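You operate a simulated robot arm through the tools that you are given. There is no shell and no other tool. Be economical: measure what you need, move in short steps, check, and stop when the job is done.

The job below is to be done with a simulated robot arm. You get a single attempt, and the scene is never put back.

Task
Gauge the wire on the spool and set the length dial as the fill chart says.
Fine: push the depth gauge in to the wire, draw it back after and zero the counter; the mains dial is off and stays off: first try the green winder button.

The check looks at the end state, three seconds after you hand in, the way a careful person would. Anything else that was tipped, shoved, dropped, spilled or broken makes it a failure.

Robot
A 6-joint arm with a two-finger parallel gripper, fixed in place. Base frame: the origin is at the foot of the arm, x ahead of it, y to its left, z up; the work surface is at about z = 0.9. Readings come in m, degrees, newtons and seconds.
With the tool pointing down near the work surface it reaches from about 0.24 to 0.66 m from the base axis. Its first joint turns from -66.0 to 66.0 degrees. Payload 2.9 kg.
The TCP is the grasp point between the finger pads, 0.03 m short of the fingertips. In the tool frame z runs along the fingers and y along their closing line. The gripper opens to 0.11 m. The fingers are 0.02 m wide and 0.01 m thick; the gripper's body (0.048 by 0.112 m) begins 0.055 m behind the TCP.
Orientation is that of the tool frame in the base frame, as [roll, pitch, yaw] about the fixed x, y, z axes, in that order (R = Rz(yaw) Ry(pitch) Rx(roll)). With the fingers straight down and closing along the base's y, the tool's x points along the base's -x, its y along +y and its z along -z.

Tools
- The arm moves only by the tool send_rows. Its argument "deltas" is one flat list of numbers, 7 for each row, row after row: the shift along the tool's x, y, z in m, then the turn, a rotation vector about the tool's x, y, z in rad, then the finger opening in m, from 0 to 0.11. In form: [x, y, z, rx, ry, rz, fingers, x, y, z, rx, ry, rz, fingers, ...]. A call has 1 to 10 rows; each row is the pose to reach, as a shift and turn from the pose commanded when the call began, along the tool's axes at that moment. A row lasts 0.2 s, in which the tool goes at most 0.05 m and 8.6 degrees; a call with a longer step from one row to the next is refused whole, and so is a gripper value outside its range. A pose out of reach is approached as far as the arm can. The call stops where the force on the tool passes 90 N (or 10 N more than at its start, if that is more) or the arm is blocked; 0.2 s more then pass. Each finger travels about 0.108 m/s and halts on what it meets, pressing with about 43 N; the grip force reading is that of the motor and also rises with nothing between the fingers. The clock runs only during rows and for 0.2 s after the last one: add rows that repeat a pose to give the fingers time. It gives the time, the measured TCP pose, the force on the tool (base axes), the opening and the grip force at its end, in the units of the frame above (readings bear some noise), with the torque about the TCP (base axes, N m) and any sound that the robot's microphone picked up, and new pictures: "views" is both (left out), scene, wrist or none.
- Cameras (640 x 400 px; columns grow to the right, rows downward): "scene" is fixed at [0.0939, 0.4664, 1.3729]; the picture's right is [-0.40, -0.92, 0.00], its down [-0.60, 0.26, -0.75] and it looks along [0.69, -0.30, -0.66] (base axes); focal length 214 px, centre (320, 200). "wrist" rides on the gripper at [0.072, 0.017, -0.103] in the tool frame; the picture's right is [-0.23, 0.97, 0.00], its down [-0.76, -0.18, -0.62] and it looks along [-0.61, -0.14, 0.78] (tool axes); focal length 222 px, centre (320, 200). There is no depth. A picture from a camera that has moved, and an enlarged one, comes with that camera's place and axes in the base frame and with its lens.
- inspect(camera, box): a new picture of the part [left, top, right, bottom] of that camera's present view, enlarged. It takes no simulated time.
- hand_in(): hands the job in; it is judged then, once.

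Work in short steps. Places have to be worked out from the pictures, the camera data and where the tool is seen: move nearer, look again, correct. Check each grasp and each placing, and mend what went wrong. You have 120 turns and 200 pictures in all, those below and enlarged ones among them. Open the gripper and draw the arm clear of the work before you hand the job in, unless the task says otherwise; then end with one line.

The tools are called after "Call:" by a JSON object that holds its "op" and its "data". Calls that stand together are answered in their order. send_rows: Moves the arm, as the interface text tells. Its arguments: {"type":"object","properties":{"deltas":{"type":"array"},"views":{"type":"string","enum":["both","scene","wrist","none"]}},"required":["deltas"]} The other tools are called the same way: inspect (camera, box) takes an enlarged picture of a part of a camera's view; hand_in () hands the job in.

At the start:

```text
time_s: 0.0
position: [0.377, 0.1478, 1.2552]
orientation: [-179.9, 0.0, -180.0]
wrist_force: [-0.3, -0.9, 0.5]
wrist_torque: [0.0, -0.02, 0.02]
opening: 0.1099
finger_force: 0.1
```

scene: 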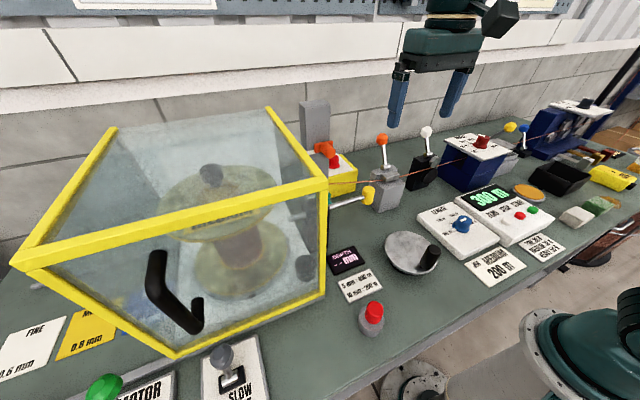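
wrist: 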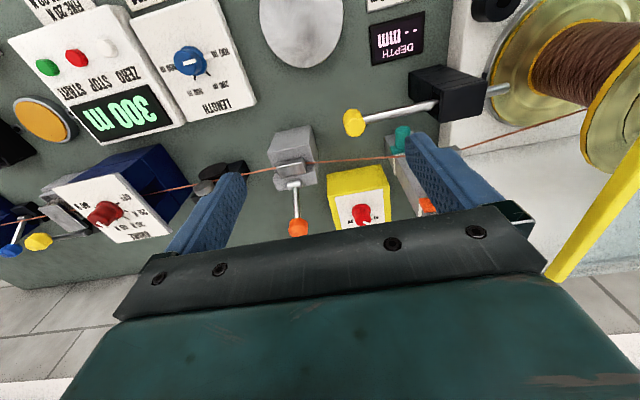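

The bench shows a guarded spool, depth gauge, counter and dials. I enlarge the key parts to read the labels.

Call:
{"op": "inspect", "data": {"camera": "scene", "box": [320, 200, 420, 340]}}

Call:
{"op": "inspect", "data": {"camera": "scene", "box": [400, 170, 580, 290]}}

Call:
{"op": "inspect", "data": {"camera": "wrist", "box": [0, 0, 280, 175]}}

Call:
{"op": "inspect", "data": {"camera": "scene", "box": [0, 300, 300, 400]}}

Call:
{"op": "inspect", "data": {"camera": "scene", "box": [270, 90, 430, 220]}}

Call:
{"op": "inspect", "data": {"camera": "scene", "box": [430, 90, 640, 220]}}

```text
2.86 times, centred on (370, 270) of scene
camera zoom: at [0.0939, 0.4664, 1.3729], right [-0.4, -0.92, 0.0], down [-0.6, 0.26, -0.75], along [0.69, -0.3, -0.66], focal length 613 px, centre (177, 0)
```

zoom: 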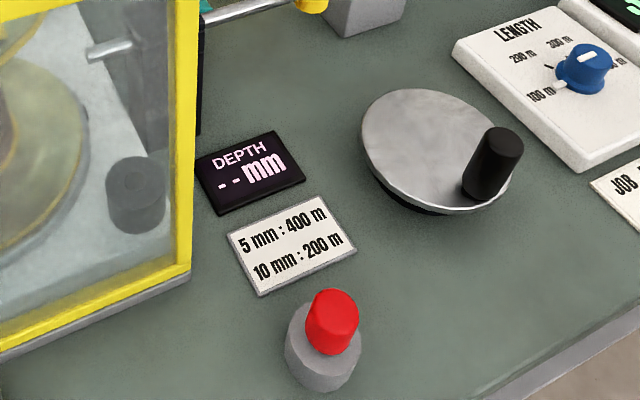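

```text
3.33 times, centred on (490, 230) of scene
camera zoom: at [0.0939, 0.4664, 1.3729], right [-0.4, -0.92, 0.0], down [-0.6, 0.26, -0.75], along [0.69, -0.3, -0.66], focal length 715 px, centre (-247, 100)
```

zoom: 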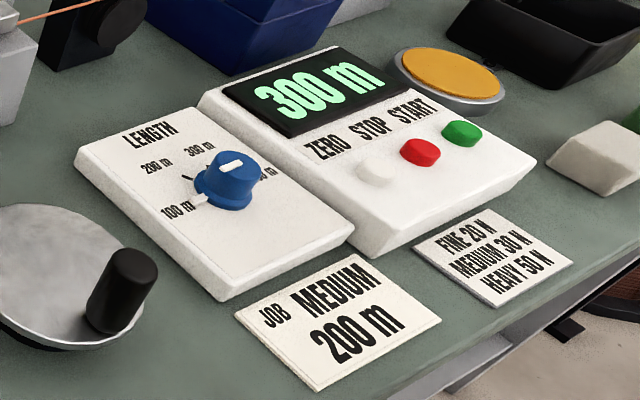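

```text
2.29 times, centred on (140, 88) of wrist
camera zoom: at [0.3025, 0.1642, 1.3593], right [0.23, 0.97, 0.0], down [0.76, -0.18, 0.62], along [0.61, -0.14, -0.78], focal length 508 px, centre (731, 457)
```

zoom: 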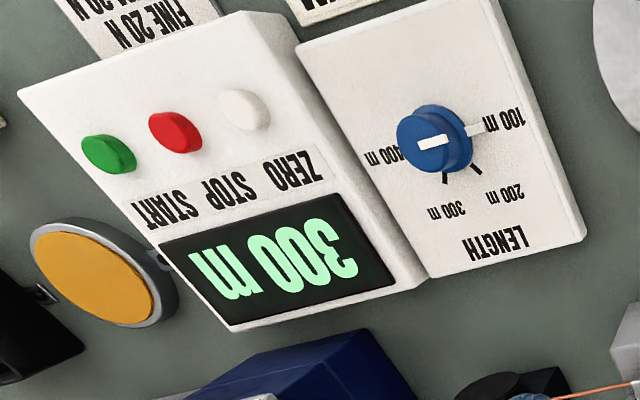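

```text
2.13 times, centred on (150, 350) of scene
camera zoom: at [0.0939, 0.4664, 1.3729], right [-0.4, -0.92, 0.0], down [-0.6, 0.26, -0.75], along [0.69, -0.3, -0.66], focal length 458 px, centre (683, -120)
```

zoom: 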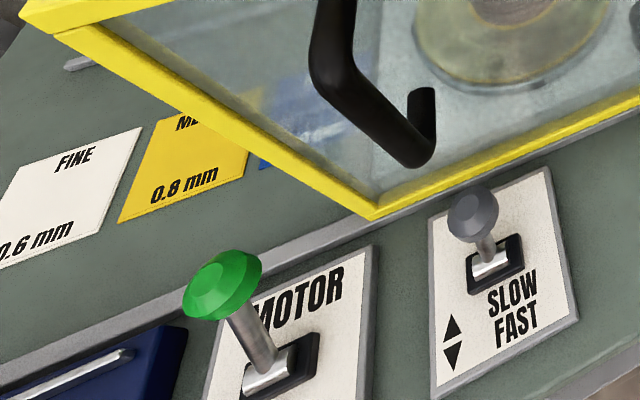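

```text
3.08 times, centred on (350, 155) of scene
camera zoom: at [0.0939, 0.4664, 1.3729], right [-0.4, -0.92, 0.0], down [-0.6, 0.26, -0.75], along [0.69, -0.3, -0.66], focal length 660 px, centre (228, 338)
```

zoom: 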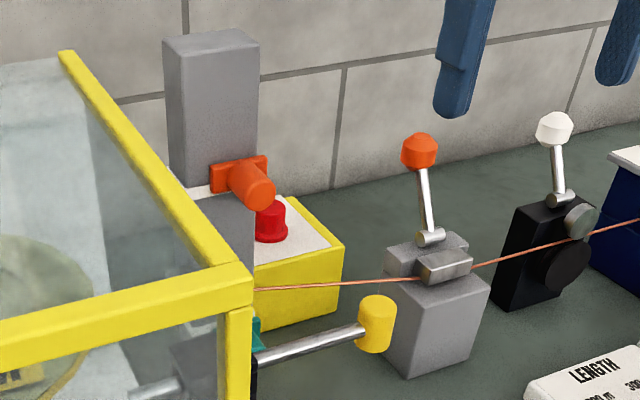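

```text
3.05 times, centred on (535, 155) of scene
camera zoom: at [0.0939, 0.4664, 1.3729], right [-0.4, -0.92, 0.0], down [-0.6, 0.26, -0.75], along [0.69, -0.3, -0.66], focal length 654 px, centre (-335, 337)
```

zoom: 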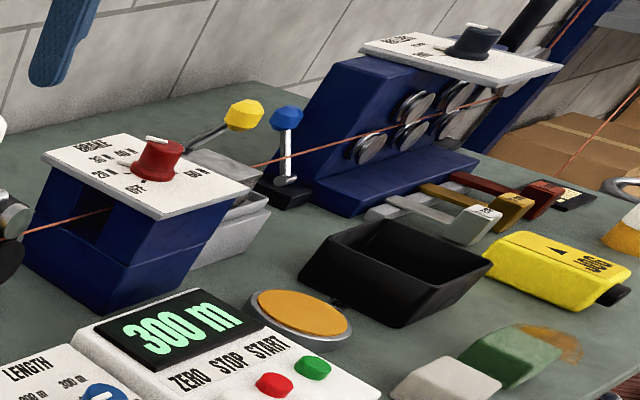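

START looks to be at about (0.258, -0.273, 0.946), ZERO at (0.258, -0.16), the length knob at (0.303, -0.038, 0.962) and the gauge knob at (0.427, 0.187, 1.03). I move above START, closing the fingers on the way.

Call:
{"op": "send_rows", "data": {"deltas": [0.0119, -0.0421, 0.0205, 0, 0, 0, 0.05, 0.0238, -0.0842, 0.041, 0, 0, 0, 0, 0.0357, -0.1263, 0.0615, 0, 0, 0, 0, 0.0476, -0.1684, 0.082, 0, 0, 0, 0, 0.0595, -0.2105, 0.1025, 0, 0, 0, 0, 0.0714, -0.2526, 0.123, 0, 0, 0, 0, 0.0833, -0.2947, 0.1435, 0, 0, 0, 0, 0.0952, -0.3368, 0.164, 0, 0, 0, 0, 0.1071, -0.3789, 0.1845, 0, 0, 0, 0, 0.119, -0.421, 0.205, 0, 0, 0, 0], "views": "both"}}

```text
time_s: 2.2
position: [0.2591, -0.2731, 1.0492]
orientation: [-180.0, 0.0, 180.0]
wrist_force: [-0.4, 0.6, 0.3]
wrist_torque: [0.0, 0.01, -0.01]
opening: 0.0
finger_force: 38.1
camera wrist: at [0.1836, -0.2584, 1.1543], right [0.23, 0.97, 0.0], down [0.76, -0.18, 0.62], along [0.61, -0.14, -0.78], focal length 222 px, centre (320, 200)
```

scene: 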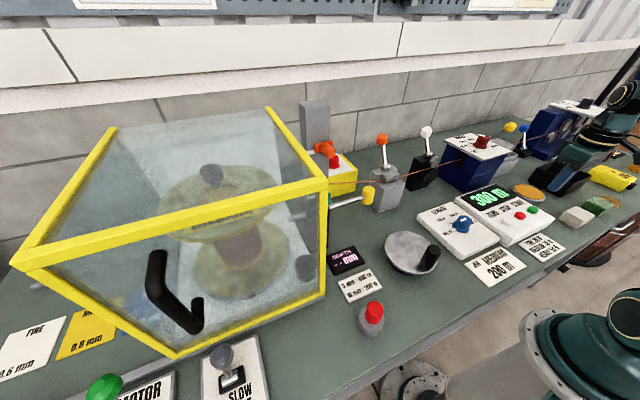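
wrist: 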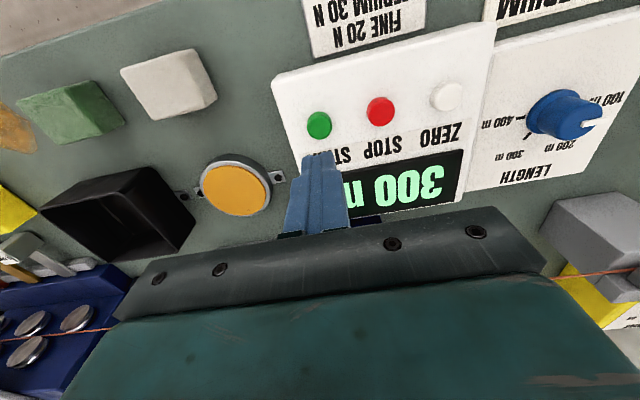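

Tip is at about z=1.019, directly over START (seen at 0.257, -0.276). I lower it in small steps to press the button.

Call:
{"op": "send_rows", "data": {"deltas": [0.001, -0.003, 0.03, 0, 0, 0, 0, 0.001, -0.003, 0.06, 0, 0, 0, 0, 0.001, -0.003, 0.07, 0, 0, 0, 0, 0.001, -0.003, 0.074, 0, 0, 0, 0], "views": "wrist"}}

```text
time_s: 3.2
position: [0.257, -0.2747, 0.9761]
orientation: [-180.0, 0.0, -179.9]
wrist_force: [-1.8, 0.5, 4.4]
wrist_torque: [0.05, 0.01, 0.02]
opening: 0.0002
finger_force: 37.2
heard: click
camera wrist: at [0.1827, -0.2596, 1.0803], right [0.23, 0.97, 0.0], down [0.76, -0.18, 0.62], along [0.61, -0.14, -0.78], focal length 222 px, centre (320, 200)
```

wrist: 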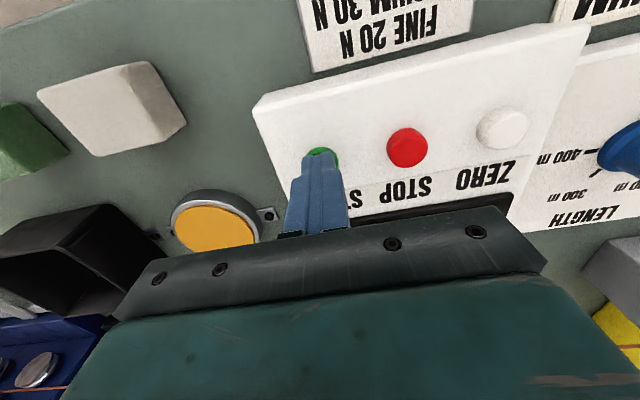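

A click was heard at tip z≈0.946, so START has been pressed. I draw back up and check that nothing runs.

Call:
{"op": "send_rows", "data": {"deltas": [0, 0, -0.03, 0, 0, 0, 0, 0, 0, -0.07, 0, 0, 0, 0, 0, 0, -0.07, 0, 0, 0, 0, 0, 0, -0.07, 0, 0, 0, 0, 0, 0, -0.07, 0, 0, 0, 0], "views": "both"}}

```text
time_s: 4.4
position: [0.2578, -0.2749, 1.0455]
orientation: [180.0, 0.0, -180.0]
wrist_force: [0.0, 0.0, 0.7]
wrist_torque: [0.02, 0.0, 0.04]
opening: 0.0002
finger_force: 37.4
camera wrist: at [0.1828, -0.2589, 1.1506], right [0.23, 0.97, 0.0], down [0.76, -0.18, 0.62], along [0.61, -0.14, -0.78], focal length 222 px, centre (320, 200)
```

scene: 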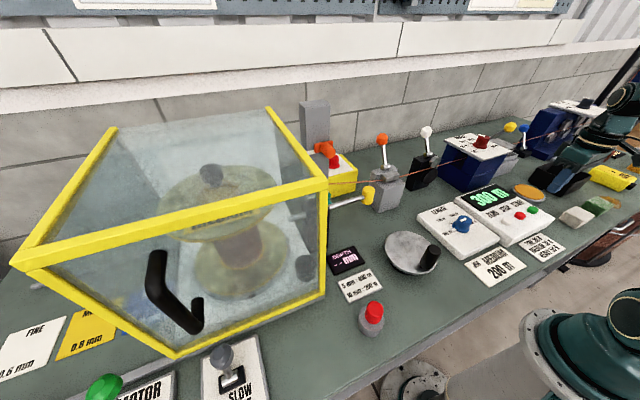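
wrist: 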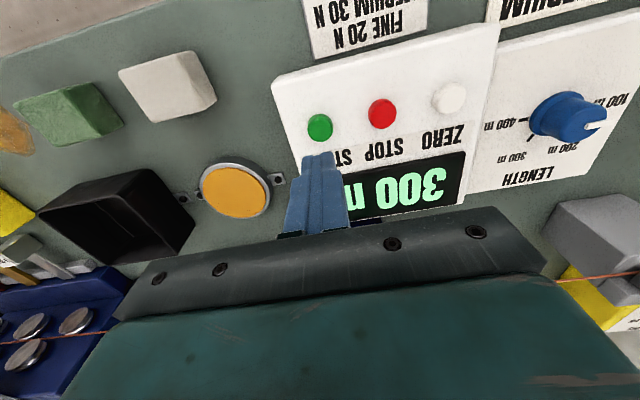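

Nothing started and the counter still reads 300, so the winder is dead. Next I go near the depth gauge for a closer look.

Call:
{"op": "send_rows", "data": {"deltas": [-0.01, 0.03, -0.035, 0, 0, 0, 0, -0.02, 0.07, -0.06, 0, 0, 0, 0, -0.03, 0.115, -0.08, 0, 0, 0, 0, -0.04, 0.16, -0.09, 0, 0, 0, 0, -0.05, 0.205, -0.1, 0, 0, 0, 0, -0.06, 0.25, -0.105, 0, 0, 0, 0, -0.07, 0.295, -0.105, 0, 0, 0, 0, -0.08, 0.335, -0.105, 0, 0, 0, 0, -0.09, 0.37, -0.105, 0, 0, 0, 0, -0.1, 0.4, -0.105, 0, 0, 0, 0], "views": "both"}}

```text
refused: row 3 steps farther than a row can; nothing moved
```

One step was a little over the limit, so I space the rows evenly.

Call:
{"op": "send_rows", "data": {"deltas": [-0.01, 0.03, -0.035, 0, 0, 0, 0, -0.02, 0.07, -0.055, 0, 0, 0, 0, -0.03, 0.112, -0.07, 0, 0, 0, 0, -0.04, 0.154, -0.085, 0, 0, 0, 0, -0.05, 0.196, -0.1, 0, 0, 0, 0, -0.06, 0.24, -0.105, 0, 0, 0, 0, -0.07, 0.284, -0.105, 0, 0, 0, 0, -0.08, 0.325, -0.105, 0, 0, 0, 0, -0.09, 0.365, -0.105, 0, 0, 0, 0, -0.1, 0.4, -0.105, 0, 0, 0, 0], "views": "both"}}

```text
time_s: 6.6
position: [0.3572, 0.1252, 1.1512]
orientation: [-180.0, 0.0, 180.0]
wrist_force: [0.3, -1.5, -0.4]
wrist_torque: [0.02, -0.01, 0.0]
opening: 0.0
finger_force: 37.8
camera wrist: at [0.2831, 0.1401, 1.2557], right [0.23, 0.97, 0.0], down [0.76, -0.18, 0.62], along [0.61, -0.14, -0.78], focal length 222 px, centre (320, 200)
```

scene: 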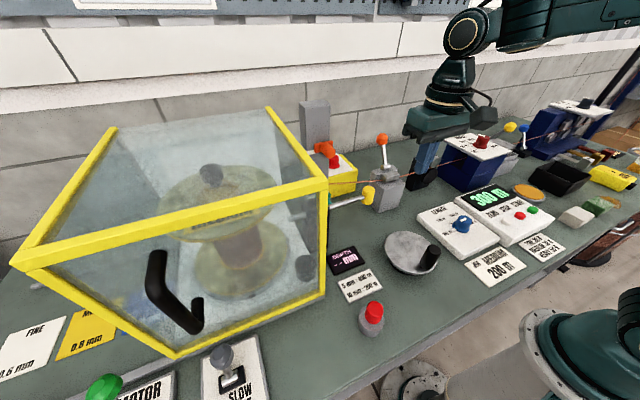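
wrist: 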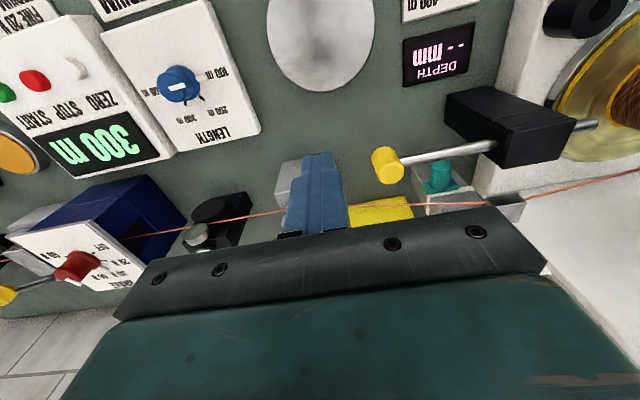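

Combining both views, the yellow gauge knob sits at about (0.426, 0.187, 1.028) with its rod running along +y, and the copper wire is at about x=0.488. I turn the gripper 90° so the fingers close along x, above the knob.

Call:
{"op": "send_rows", "data": {"deltas": [-0.007, 0.006, 0, 0, 0, -0.149, 0, -0.014, 0.012, 0, 0, 0, -0.298, 0, -0.021, 0.018, 0, 0, 0, -0.447, 0.01, -0.028, 0.024, 0, 0, 0, -0.596, 0.03, -0.035, 0.03, 0, 0, 0, -0.745, 0.06, -0.042, 0.036, 0, 0, 0, -0.894, 0.06, -0.049, 0.042, 0, 0, 0, -1.043, 0.06, -0.056, 0.048, 0, 0, 0, -1.192, 0.06, -0.063, 0.054, 0, 0, 0, -1.341, 0.06, -0.069, 0.06, 0, 0, 0, -1.49, 0.06], "views": "both"}}

```text
time_s: 8.8
position: [0.4262, 0.1851, 1.1514]
orientation: [-179.9, -0.1, -94.4]
wrist_force: [-0.8, 0.1, 0.6]
wrist_torque: [-0.01, 0.02, 0.05]
opening: 0.0601
finger_force: 0.1
camera wrist: at [0.4018, 0.1125, 1.2555], right [-0.95, 0.3, 0.0], down [0.24, 0.75, 0.62], along [0.19, 0.59, -0.78], focal length 222 px, centre (320, 200)
```

scene: 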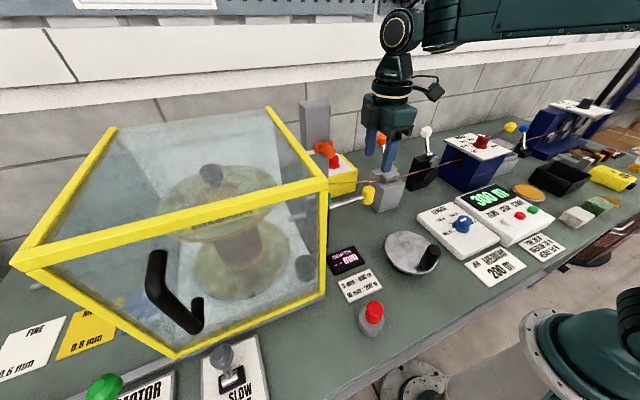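
wrist: 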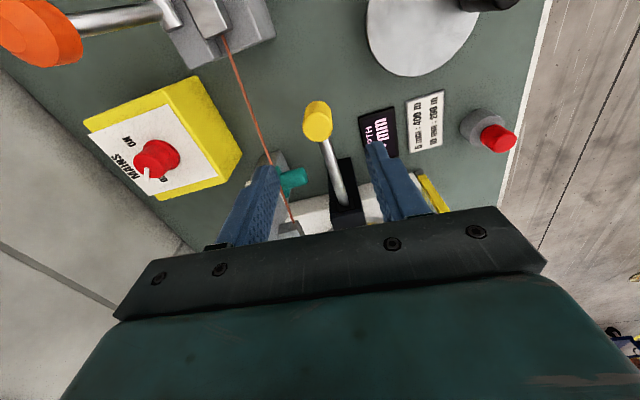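

The knob projects to (0.427, 0.185), which agrees. I finish the turn and lower the open fingers around it.

Call:
{"op": "send_rows", "data": {"deltas": [0, -0.001, 0.04, 0, 0, -0.077, 0.06, 0, -0.001, 0.08, 0, 0, -0.077, 0.06, 0, -0.001, 0.105, 0, 0, -0.077, 0.06, 0, -0.001, 0.12, 0, 0, -0.077, 0.06], "views": "both"}}

```text
time_s: 9.8
position: [0.426, 0.1853, 1.0315]
orientation: [180.0, 0.1, -90.2]
wrist_force: [0.4, -0.4, -1.2]
wrist_torque: [0.0, 0.0, -0.03]
opening: 0.0596
finger_force: 0.1
camera wrist: at [0.4078, 0.1106, 1.1354], right [-0.97, 0.23, 0.0], down [0.18, 0.76, 0.62], along [0.14, 0.61, -0.78], focal length 222 px, centre (320, 200)
```

scene: 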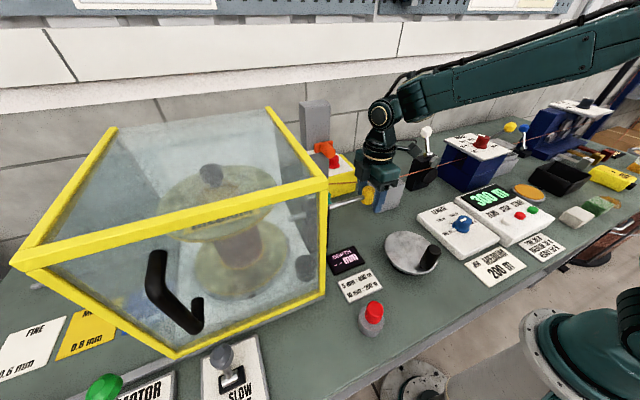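
wrist: 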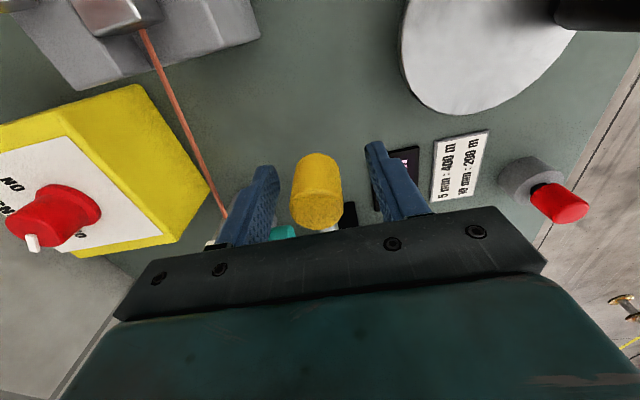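

The knob lies centred between the fingers, at about y=0.187. I close on it.

Call:
{"op": "send_rows", "data": {"deltas": [-0.001, 0, 0.002, 0, 0, 0, 0.03, -0.001, 0, 0.002, 0, 0, 0, 0.015, -0.001, 0, 0.002, 0, 0, 0, 0.015], "views": "wrist"}}

```text
time_s: 10.6
position: [0.4291, 0.1859, 1.0297]
orientation: [-179.7, 0.2, -90.4]
wrist_force: [29.6, -0.4, 5.8]
wrist_torque: [-0.19, 0.66, -0.22]
opening: 0.0291
finger_force: 45.1
camera wrist: at [0.4096, 0.1117, 1.1342], right [-0.97, 0.23, -0.01], down [0.18, 0.76, 0.63], along [0.15, 0.61, -0.78], focal length 222 px, centre (320, 200)
```

wrist: 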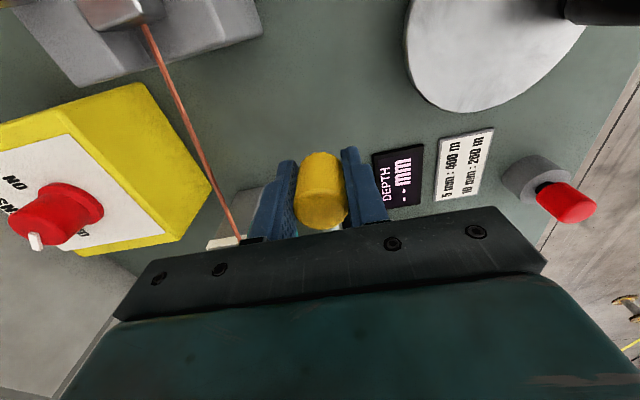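

The knob is gripped (opening 29 mm), with a 30 N sideways load because it sits about 3 mm further in x. I ease that out and push the gauge in 30 mm gently.

Call:
{"op": "send_rows", "data": {"deltas": [0, -0.0035, 0, 0, 0, 0, 0.015, -0.01, -0.0035, 0, 0, 0, 0, 0.015, -0.02, -0.0035, 0, 0, 0, 0, 0.015, -0.03, -0.0035, 0, 0, 0, 0, 0.015], "views": "both"}}

```text
time_s: 11.6
position: [0.4299, 0.2164, 1.0288]
orientation: [-179.9, 0.0, -89.9]
wrist_force: [-5.9, -0.8, 27.9]
wrist_torque: [0.32, 0.12, 0.23]
opening: 0.0293
finger_force: 44.4
camera wrist: at [0.4109, 0.1419, 1.1344], right [-0.97, 0.23, 0.0], down [0.18, 0.76, 0.62], along [0.14, 0.61, -0.78], focal length 222 px, centre (320, 200)
```

scene: 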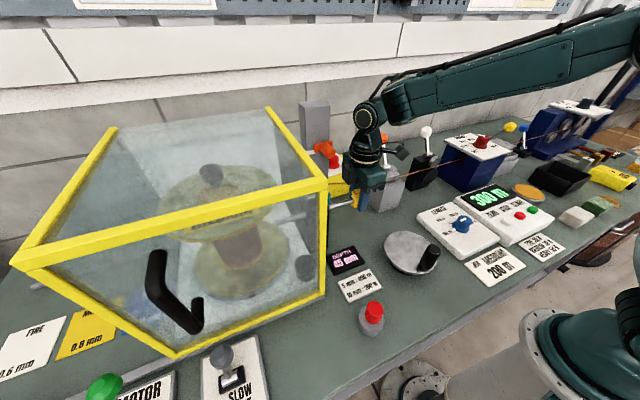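
wrist: 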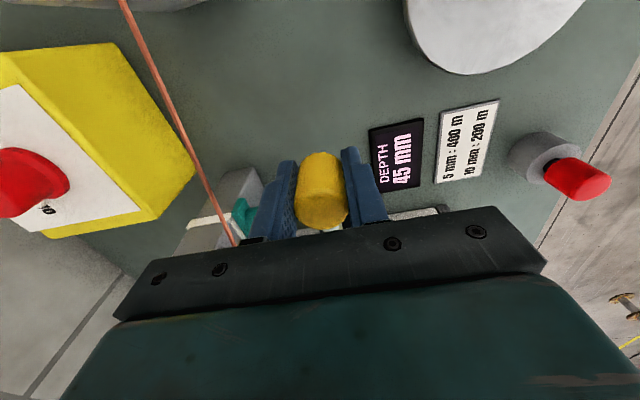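

The display now reads something like 45 mm. I enlarge it to be sure.

Call:
{"op": "inspect", "data": {"camera": "wrist", "box": [360, 90, 520, 220]}}

Call:
{"op": "inspect", "data": {"camera": "scene", "box": [180, 130, 400, 310]}}

```text
3.08 times, centred on (440, 155) of wrist
camera zoom: at [0.4109, 0.1419, 1.1344], right [-0.97, 0.23, 0.0], down [0.18, 0.76, 0.62], along [0.14, 0.61, -0.78], focal length 684 px, centre (-49, 338)
```

zoom: 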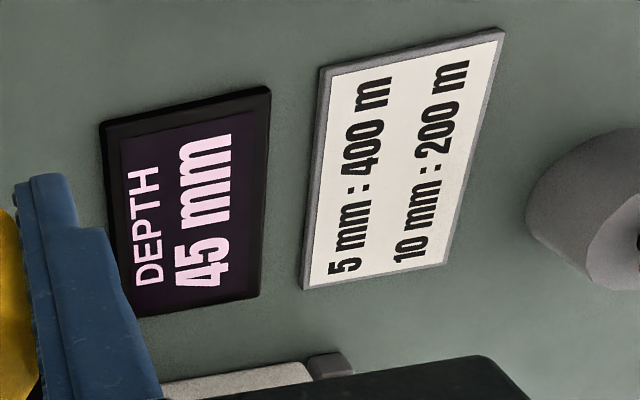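

```text
2.22 times, centred on (290, 220) of scene
camera zoom: at [0.0934, 0.4662, 1.373], right [-0.4, -0.92, 0.0], down [-0.6, 0.26, -0.75], along [0.69, -0.3, -0.66], focal length 477 px, centre (387, 156)
```

zoom: 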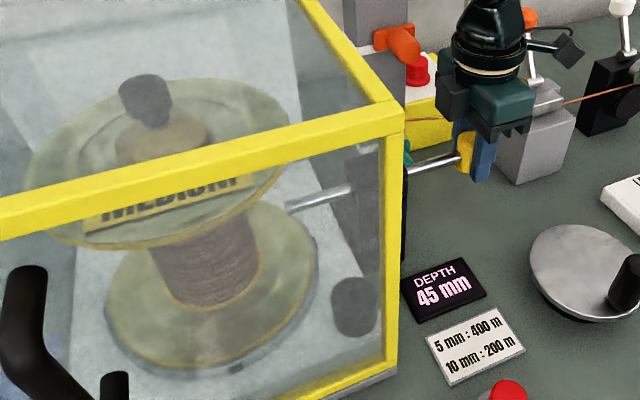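

45 mm at a 30 mm push with the rod tip still short of the wire, so it most likely counts down to the wire. I push on in 5 mm steps, raising slightly to relieve the z load.

Call:
{"op": "send_rows", "data": {"deltas": [-0.005, 0, -0.002, 0, 0, 0, 0.015, -0.01, 0, -0.003, 0, 0, 0, 0.015, -0.015, 0, -0.003, 0, 0, 0, 0.015, -0.02, 0, -0.003, 0, 0, 0, 0.015], "views": "scene"}}

Call:
{"op": "inspect", "data": {"camera": "scene", "box": [180, 130, 400, 310]}}

```text
time_s: 12.6
position: [0.4295, 0.2349, 1.0304]
orientation: [179.7, -0.2, -90.2]
wrist_force: [-1.9, -1.2, -11.9]
wrist_torque: [0.6, -0.22, 0.1]
opening: 0.0292
finger_force: 45.4
```

scene: 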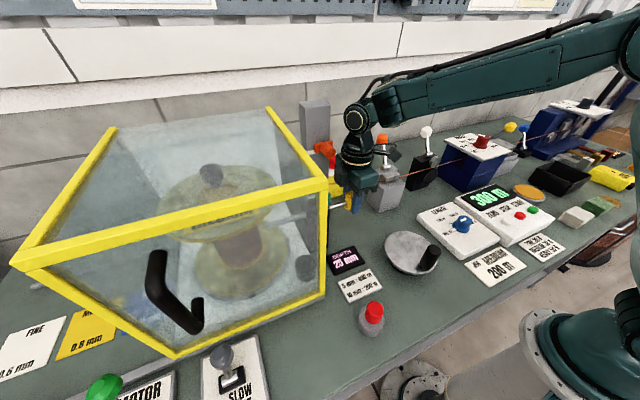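

```text
2.22 times, centred on (290, 220) of scene
camera zoom: at [0.094, 0.4665, 1.3728], right [-0.4, -0.92, 0.0], down [-0.6, 0.26, -0.75], along [0.69, -0.3, -0.66], focal length 477 px, centre (387, 156)
```

zoom: 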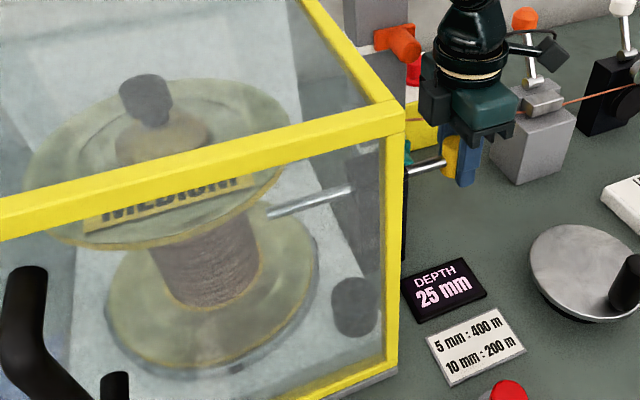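

It counts down 1:1 and now reads 25 mm. I push another 10 mm and check.

Call:
{"op": "send_rows", "data": {"deltas": [-0.004, 0, 0.001, 0, 0, 0, 0.015, -0.008, 0, 0.001, 0, 0, 0, 0.015, -0.012, 0, 0.001, 0, 0, 0, 0.015, -0.012, 0, 0.001, 0, 0, 0, 0.015], "views": "none"}}

Call:
{"op": "inspect", "data": {"camera": "scene", "box": [180, 130, 400, 310]}}

```text
time_s: 13.6
position: [0.4288, 0.2403, 1.03]
orientation: [179.6, -0.6, -91.5]
wrist_force: [-21.0, -59.4, -2.7]
wrist_torque: [6.24, -0.77, -3.15]
opening: 0.029
finger_force: 45.2
```

```text
2.22 times, centred on (290, 220) of scene
camera zoom: at [0.0934, 0.4646, 1.3736], right [-0.4, -0.92, 0.0], down [-0.6, 0.27, -0.75], along [0.69, -0.3, -0.66], focal length 477 px, centre (387, 156)
```

zoom: 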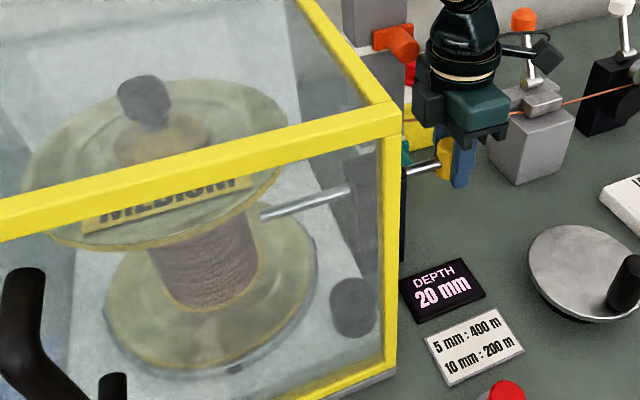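

The torque (6.2 N·m at 59 N) puts the contact about 0.10 m above the TCP and 0.05 m toward +x. So the gripper body met the orange handle, not the wire, and 20 mm is not the reading. I back off at once and check that handle.

Call:
{"op": "send_rows", "data": {"deltas": [0.012, 0, 0.001, 0, 0, 0, 0.015, 0.02, 0, 0.001, 0, 0, 0, 0.015, 0.024, 0, 0.001, 0, 0, 0, 0.015], "views": "none"}}

Call:
{"op": "inspect", "data": {"camera": "scene", "box": [270, 90, 430, 220]}}

```text
time_s: 14.4
position: [0.43, 0.2245, 1.0292]
orientation: [-179.9, 0.0, -90.0]
wrist_force: [-11.4, 1.5, -0.1]
wrist_torque: [1.01, 0.11, 0.36]
opening: 0.029
finger_force: 45.1
```

```text
3.08 times, centred on (350, 155) of scene
camera zoom: at [0.0936, 0.4665, 1.3729], right [-0.4, -0.92, 0.0], down [-0.6, 0.26, -0.75], along [0.69, -0.3, -0.66], focal length 660 px, centre (228, 338)
```

zoom: 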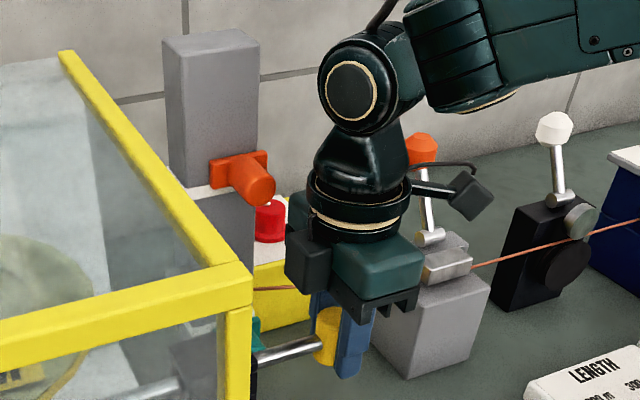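

The orange handle is unchanged. I release the knob, tilt the gripper body 23° back toward -y about the TCP so it will clear that handle, and look again.

Call:
{"op": "send_rows", "data": {"deltas": [0, 0, 0, 0, 0, 0, 0.05, 0, 0, 0, 0, 0, 0, 0.05, 0, 0, 0, 0, -0.13, 0, 0.05, 0, 0, 0, 0, -0.27, 0, 0.05, 0, 0, 0, 0, -0.4, 0, 0.05, 0, 0, 0, 0, -0.4, 0, 0.05], "views": "both"}}

```text
time_s: 15.8
position: [0.4299, 0.2239, 1.0308]
orientation: [180.0, 22.9, -90.2]
wrist_force: [-0.4, -0.5, 0.1]
wrist_torque: [-0.02, 0.01, 0.0]
opening: 0.0503
finger_force: 0.0
camera wrist: at [0.4112, 0.1153, 1.0977], right [-0.97, 0.21, 0.09], down [0.18, 0.46, 0.87], along [0.14, 0.86, -0.48], focal length 222 px, centre (320, 200)
```

scene: 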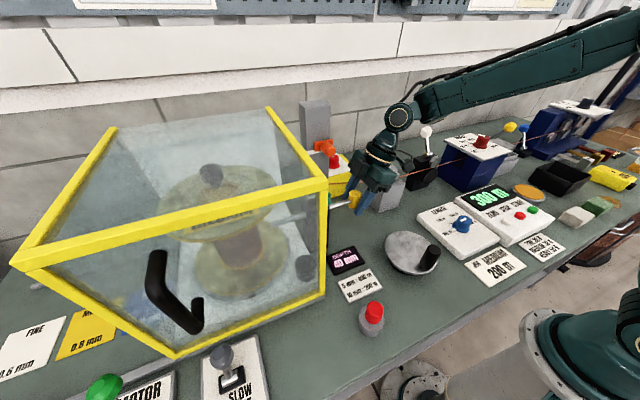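
wrist: 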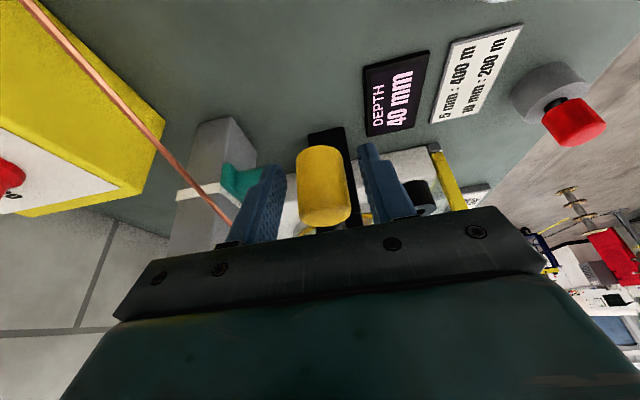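

Released, the gauge holds at 40 mm and the body now leans away. I grip again and push +y in steps.

Call:
{"op": "send_rows", "data": {"deltas": [0, 0, 0, 0, 0, 0, 0.015, 0, 0, 0, 0, 0, 0, 0.015, -0.00737, 0, 0.00311, 0, 0, 0, 0.015, -0.01474, 0, 0.00622, 0, 0, 0, 0.015, -0.01842, 0, 0.00778, 0, 0, 0, 0.015], "views": "none"}}

Call:
{"op": "inspect", "data": {"camera": "scene", "box": [180, 130, 400, 310]}}

```text
time_s: 17.0
position: [0.4306, 0.2442, 1.0302]
orientation: [179.9, 22.9, -90.1]
wrist_force: [-9.6, -0.7, -2.1]
wrist_torque: [0.52, 0.07, 0.13]
opening: 0.0291
finger_force: 44.9
```

```text
2.22 times, centred on (290, 220) of scene
camera zoom: at [0.0937, 0.4664, 1.3729], right [-0.4, -0.92, 0.0], down [-0.6, 0.26, -0.75], along [0.69, -0.3, -0.66], focal length 477 px, centre (387, 156)
```

zoom: 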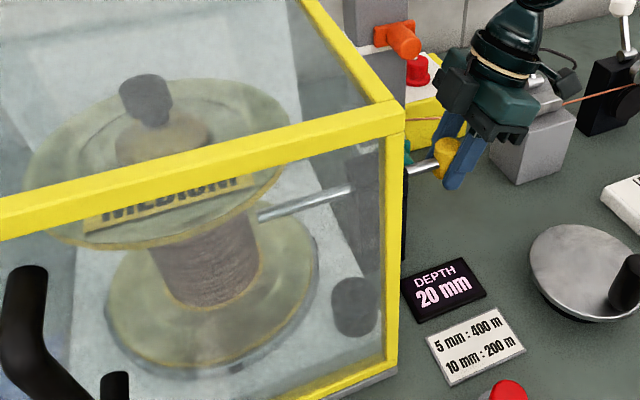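

Clear of the handle, with a reading of 20 mm and no push force. I go on in smaller steps.

Call:
{"op": "send_rows", "data": {"deltas": [-0.00276, 0, 0.00117, 0, 0, 0, 0.015, -0.00553, 0, 0.00233, 0, 0, 0, 0.015, -0.00737, 0, 0.00311, 0, 0, 0, 0.015, -0.00737, 0, 0.00311, 0, 0, 0, 0.015], "views": "none"}}

Call:
{"op": "inspect", "data": {"camera": "scene", "box": [180, 130, 400, 310]}}

```text
time_s: 18.0
position: [0.4311, 0.2519, 1.0304]
orientation: [179.9, 22.9, -90.1]
wrist_force: [-15.0, -4.6, -0.1]
wrist_torque: [-0.1, 0.16, 0.09]
opening: 0.029
finger_force: 44.5
```

```text
2.22 times, centred on (290, 220) of scene
camera zoom: at [0.0935, 0.4663, 1.3729], right [-0.4, -0.92, 0.0], down [-0.6, 0.26, -0.75], along [0.69, -0.3, -0.66], focal length 477 px, centre (387, 156)
```

zoom: 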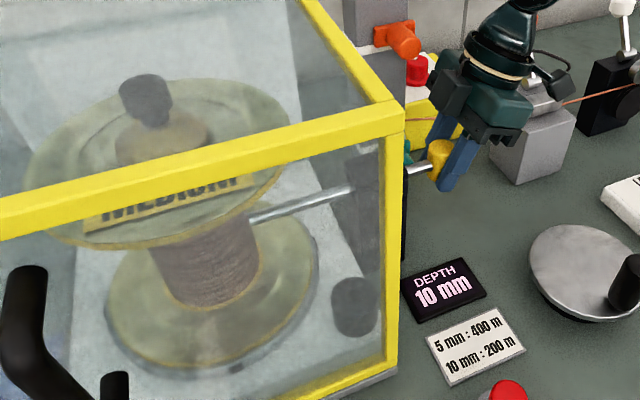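

It reads 10 mm, with only a hint of force (-4.6 N). I push 4 mm more to see whether this is the wire or it goes on to 5.

Call:
{"op": "send_rows", "data": {"deltas": [-0.00184, 0, 0.00078, 0, 0, 0, 0.015, -0.00369, 0, 0.00156, 0, 0, 0, 0.015, -0.00369, 0, 0.00156, 0, 0, 0, 0.015], "views": "none"}}

Call:
{"op": "inspect", "data": {"camera": "scene", "box": [180, 130, 400, 310]}}

```text
time_s: 18.8
position: [0.4305, 0.2523, 1.0295]
orientation: [179.6, 22.7, -90.4]
wrist_force: [-18.7, -33.4, 8.2]
wrist_torque: [-0.3, 0.07, 0.15]
opening: 0.0291
finger_force: 44.9
```

```text
2.22 times, centred on (290, 220) of scene
camera zoom: at [0.0934, 0.4654, 1.3733], right [-0.4, -0.92, 0.0], down [-0.6, 0.26, -0.75], along [0.69, -0.3, -0.66], focal length 477 px, centre (387, 156)
```

zoom: 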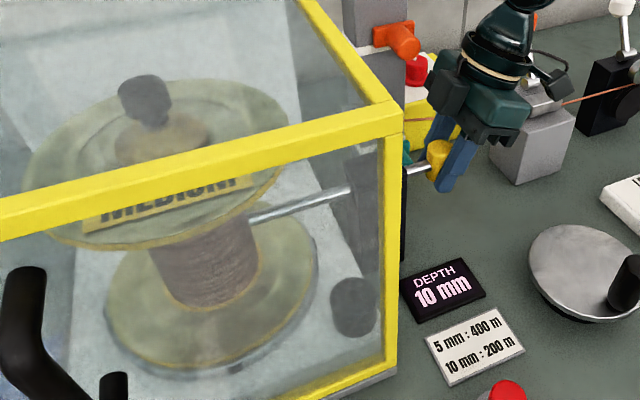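

It is blocked at 10 mm with 33 N and no torque, so the rod rests on the wire: 10 mm → 200 m on the chart. I draw the gauge back to where it started.

Call:
{"op": "send_rows", "data": {"deltas": [0.0092, 0, -0.0039, 0, 0, 0, 0.015, 0.0184, 0, -0.0078, 0, 0, 0, 0.015, 0.0276, 0, -0.0117, 0, 0, 0, 0.015, 0.0368, 0, -0.0156, 0, 0, 0, 0.015, 0.046, 0, -0.0194, 0, 0, 0, 0.015, 0.0553, 0, -0.0233, 0, 0, 0, 0.015, 0.0645, 0, -0.0272, 0, 0, 0, 0.015, 0.0645, 0, -0.0272, 0, 0, 0, 0.015], "views": "both"}}

```text
time_s: 20.6
position: [0.4298, 0.1849, 1.0295]
orientation: [-179.9, 22.9, -90.2]
wrist_force: [-8.4, 0.2, -7.0]
wrist_torque: [-0.03, 0.08, 0.05]
opening: 0.029
finger_force: 44.8
camera wrist: at [0.4106, 0.0769, 1.098], right [-0.97, 0.21, 0.09], down [0.18, 0.46, 0.87], along [0.14, 0.86, -0.48], focal length 222 px, centre (320, 200)
```

scene: 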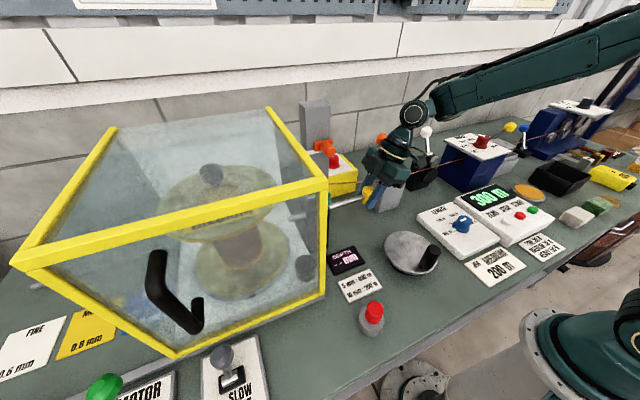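
wrist: 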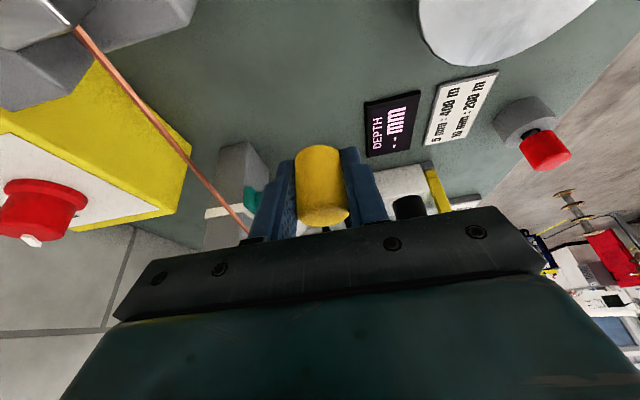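

Display is back to "--" and the knob is at its starting place. I open, rise straight up and take out the tilt.

Call:
{"op": "send_rows", "data": {"deltas": [0, 0, 0, 0, 0, 0, 0.055, 0, 0, 0, 0, 0, 0, 0.055, -0.0136, 0, -0.0322, 0, 0, 0, 0.055, -0.0311, 0, -0.0737, 0, 0, 0, 0.055, -0.0467, 0, -0.1105, 0, 0.13, 0, 0.055, -0.0467, 0, -0.1105, 0, 0.27, 0, 0.03, -0.0467, 0, -0.1105, 0, 0.4, 0, 0, -0.0467, 0, -0.1105, 0, 0.4, 0, 0], "views": "wrist"}}

```text
time_s: 22.4
position: [0.4297, 0.1861, 1.1509]
orientation: [-180.0, 0.0, -90.1]
wrist_force: [0.2, 0.0, 0.0]
wrist_torque: [-0.01, 0.0, 0.02]
opening: 0.0001
finger_force: 37.6
camera wrist: at [0.4108, 0.1119, 1.2543], right [-0.97, 0.23, 0.0], down [0.18, 0.76, 0.62], along [0.14, 0.61, -0.78], focal length 222 px, centre (320, 200)
```

wrist: 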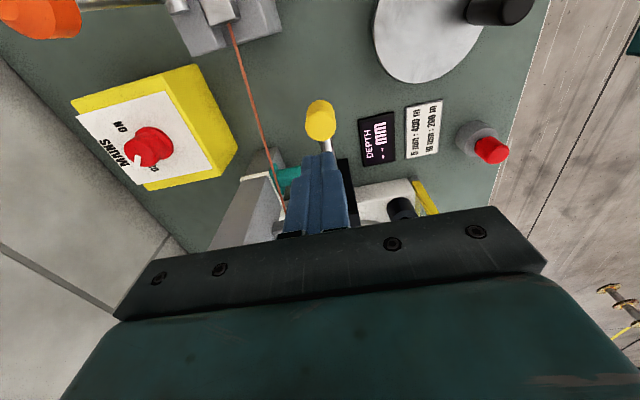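

Now to ZERO at about (0.258, -0.160), turning the gripper back on the way.

Call:
{"op": "send_rows", "data": {"deltas": [0.0347, 0.0172, 0.01, 0, 0, 0.149, 0, 0.0694, 0.0344, 0.02, 0, 0, 0.298, 0, 0.1041, 0.0516, 0.03, 0, 0, 0.447, 0, 0.1388, 0.0688, 0.04, 0, 0, 0.596, 0, 0.1735, 0.086, 0.05, 0, 0, 0.745, 0, 0.2082, 0.1032, 0.06, 0, 0, 0.894, 0, 0.2429, 0.1204, 0.07, 0, 0, 1.043, 0, 0.2776, 0.1376, 0.08, 0, 0, 1.192, 0, 0.3123, 0.1548, 0.09, 0, 0, 1.341, 0, 0.347, 0.172, 0.1, 0, 0, 1.49, 0], "views": "wrist"}}

```text
time_s: 24.6
position: [0.2565, -0.1613, 1.0498]
orientation: [-179.9, 0.1, -175.6]
wrist_force: [-0.5, -0.1, -0.6]
wrist_torque: [0.05, 0.01, -0.04]
opening: 0.0
finger_force: 38.1
camera wrist: at [0.1815, -0.1511, 1.1539], right [0.15, 0.99, 0.0], down [0.77, -0.12, 0.62], along [0.62, -0.09, -0.78], focal length 222 px, centre (320, 200)
```

wrist: 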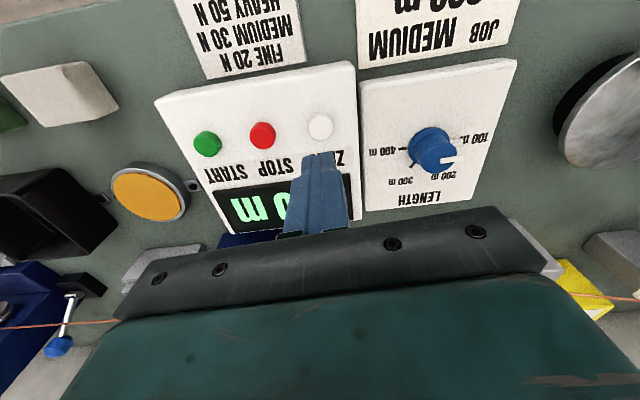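

ZERO lines up at (0.2585, -0.161), directly under the tip. I press it as I pressed START, then lift.

Call:
{"op": "send_rows", "data": {"deltas": [-0.002, 0, 0.03, 0, 0, 0, 0, -0.002, 0, 0.06, 0, 0, 0, 0, -0.002, 0, 0.07, 0, 0, 0, 0, -0.002, 0, 0.075, 0, 0, 0, 0, -0.002, 0, 0.04, 0, 0, 0, 0, -0.002, 0, 0, 0, 0, 0, 0], "views": "scene"}}

Call:
{"op": "inspect", "data": {"camera": "scene", "box": [400, 170, 580, 290]}}

```text
time_s: 26.0
position: [0.2592, -0.1599, 1.0502]
orientation: [-180.0, 0.0, -175.5]
wrist_force: [0.2, 1.0, -0.7]
wrist_torque: [0.0, -0.02, -0.04]
opening: 0.0
finger_force: 37.9
heard: click
```

scene: 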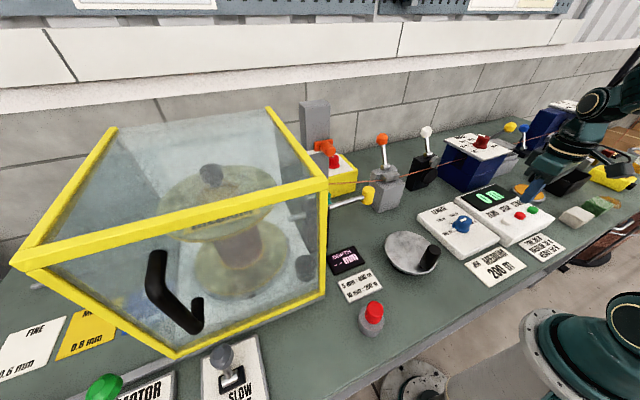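

```text
3.33 times, centred on (490, 230) of scene
camera zoom: at [0.0939, 0.4664, 1.3729], right [-0.4, -0.92, 0.0], down [-0.6, 0.26, -0.75], along [0.69, -0.3, -0.66], focal length 715 px, centre (-247, 100)
```

zoom: 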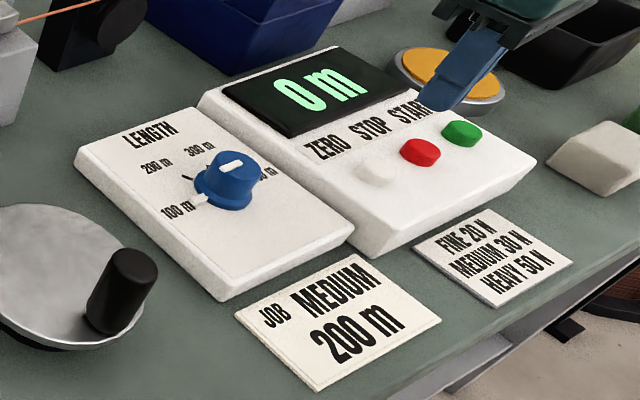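

Counter reads 0 m. Next is the length dial: I move above it with the fingers open to see its scale closely.

Call:
{"op": "send_rows", "data": {"deltas": [-0.018, 0.04, -0.01, 0, 0, 0.025, 0.03, -0.036, 0.08, -0.02, 0, 0, 0.05, 0.07, -0.053, 0.118, -0.03, 0, 0, 0.077, 0.08, -0.053, 0.118, -0.03, 0, 0, 0.077, 0.08], "views": "wrist"}}

Call:
{"op": "inspect", "data": {"camera": "wrist", "box": [220, 50, 420, 175]}}

```text
time_s: 27.0
position: [0.3034, -0.039, 1.0806]
orientation: [-180.0, 0.0, -180.0]
wrist_force: [-0.2, 0.1, 0.1]
wrist_torque: [0.0, -0.01, 0.02]
opening: 0.0801
finger_force: 0.0
camera wrist: at [0.2291, -0.0231, 1.1842], right [0.23, 0.97, 0.0], down [0.76, -0.18, 0.62], along [0.61, -0.14, -0.78], focal length 222 px, centre (320, 200)
```

wrist: 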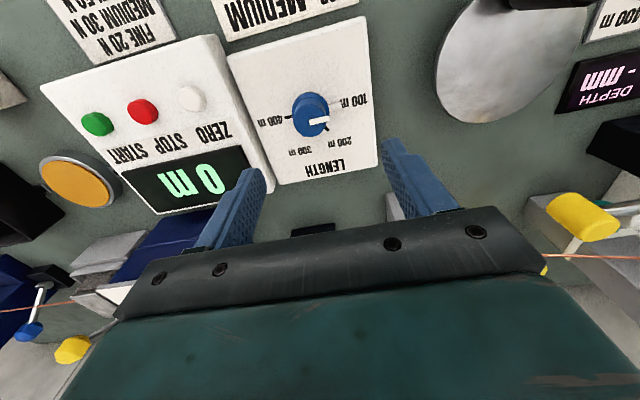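

```text
3.20 times, centred on (320, 112) of wrist
camera zoom: at [0.2291, -0.0231, 1.1842], right [0.23, 0.97, 0.0], down [0.76, -0.18, 0.62], along [0.61, -0.14, -0.78], focal length 711 px, centre (320, 480)
```

zoom: 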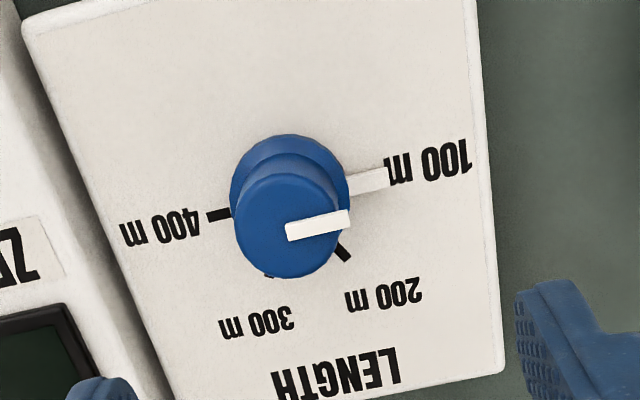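

The pointer is at 100 m, and the 200 m tick lies 60° clockwise seen from above (a +60° turn about tool z). I refine the knob axis to about (0.3035, -0.050) with its top near z=0.955, pre-turn the gripper -45° to leave the pointer free, and come lower.

Call:
{"op": "send_rows", "data": {"deltas": [0, -0.003, 0.01, 0, 0, -0.14, 0.07, 0, -0.006, 0.02, 0, 0, -0.28, 0.07, 0, -0.011, 0.03, 0, 0, -0.42, 0.07, 0, -0.011, 0.04, 0, 0, -0.56, 0.07, 0, -0.011, 0.05, 0, 0, -0.7, 0.07, 0, -0.011, 0.06, 0, 0, -0.785, 0.07], "views": "both"}}

Call:
{"op": "inspect", "data": {"camera": "wrist", "box": [220, 80, 420, 205]}}

Call:
{"op": "inspect", "data": {"camera": "scene", "box": [400, 170, 540, 260]}}

```text
time_s: 28.4
position: [0.3039, -0.0504, 1.0193]
orientation: [-180.0, 0.0, -134.8]
wrist_force: [-0.3, -0.2, 0.9]
wrist_torque: [0.02, 0.0, -0.01]
opening: 0.0701
finger_force: 0.1
camera wrist: at [0.2376, -0.0904, 1.1238], right [-0.53, 0.85, 0.0], down [0.66, 0.41, 0.62], along [0.53, 0.33, -0.78], focal length 222 px, centre (320, 200)
```

scene: 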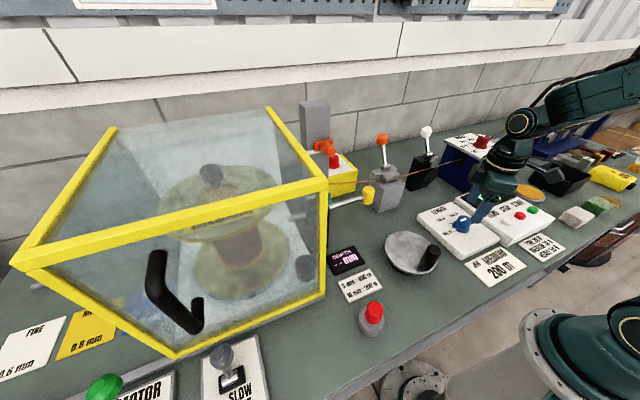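
wrist: 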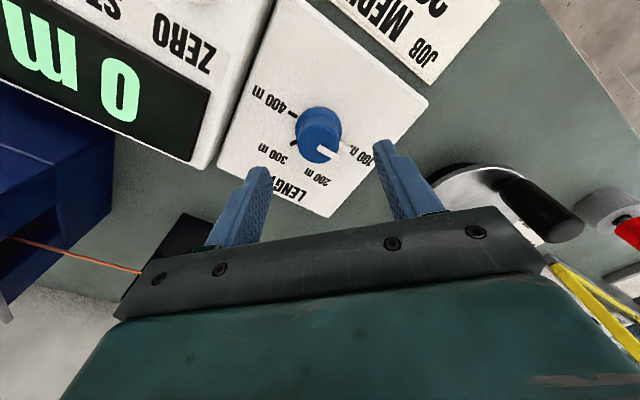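

```text
3.20 times, centred on (320, 142) of wrist
camera zoom: at [0.2376, -0.0904, 1.1238], right [-0.53, 0.85, 0.0], down [0.66, 0.41, 0.62], along [0.53, 0.33, -0.78], focal length 711 px, centre (320, 384)
```

zoom: 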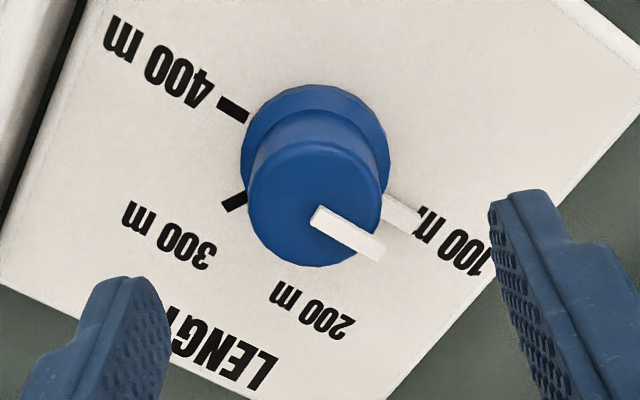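

```text
4.44 times, centred on (470, 215) of scene
camera zoom: at [0.0939, 0.4664, 1.3729], right [-0.4, -0.92, 0.0], down [-0.6, 0.26, -0.75], along [0.69, -0.3, -0.66], focal length 953 px, centre (-347, 133)
```

zoom: 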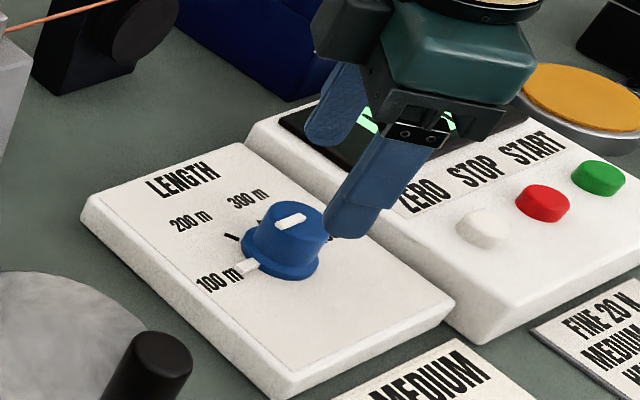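

The knob axis shows at (0.304, -0.050), right under the TCP, with its top at z≈0.954 and flange near 0.92. I lower to TCP z=0.967 and close.

Call:
{"op": "send_rows", "data": {"deltas": [0, 0, 0.025, 0, 0, 0, 0.07, 0, 0, 0.045, 0, 0, 0, 0.07, 0, 0, 0.052, 0, 0, 0, 0.07, 0, 0, 0.052, 0, 0, 0, 0.03, 0, 0, 0.052, 0, 0, 0, 0.025, 0, 0, 0.052, 0, 0, 0, 0.025], "views": "wrist"}}

```text
time_s: 29.8
position: [0.3034, -0.0504, 0.9675]
orientation: [-179.9, 0.0, -135.1]
wrist_force: [10.5, -10.0, -12.3]
wrist_torque: [-0.31, -0.63, 0.03]
opening: 0.0329
finger_force: 45.0
camera wrist: at [0.2385, -0.0909, 1.0716], right [-0.53, 0.85, 0.0], down [0.66, 0.41, 0.62], along [0.53, 0.33, -0.78], focal length 222 px, centre (320, 200)
```

wrist: 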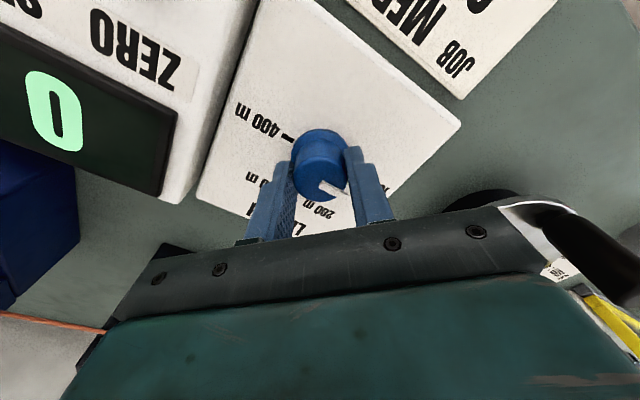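

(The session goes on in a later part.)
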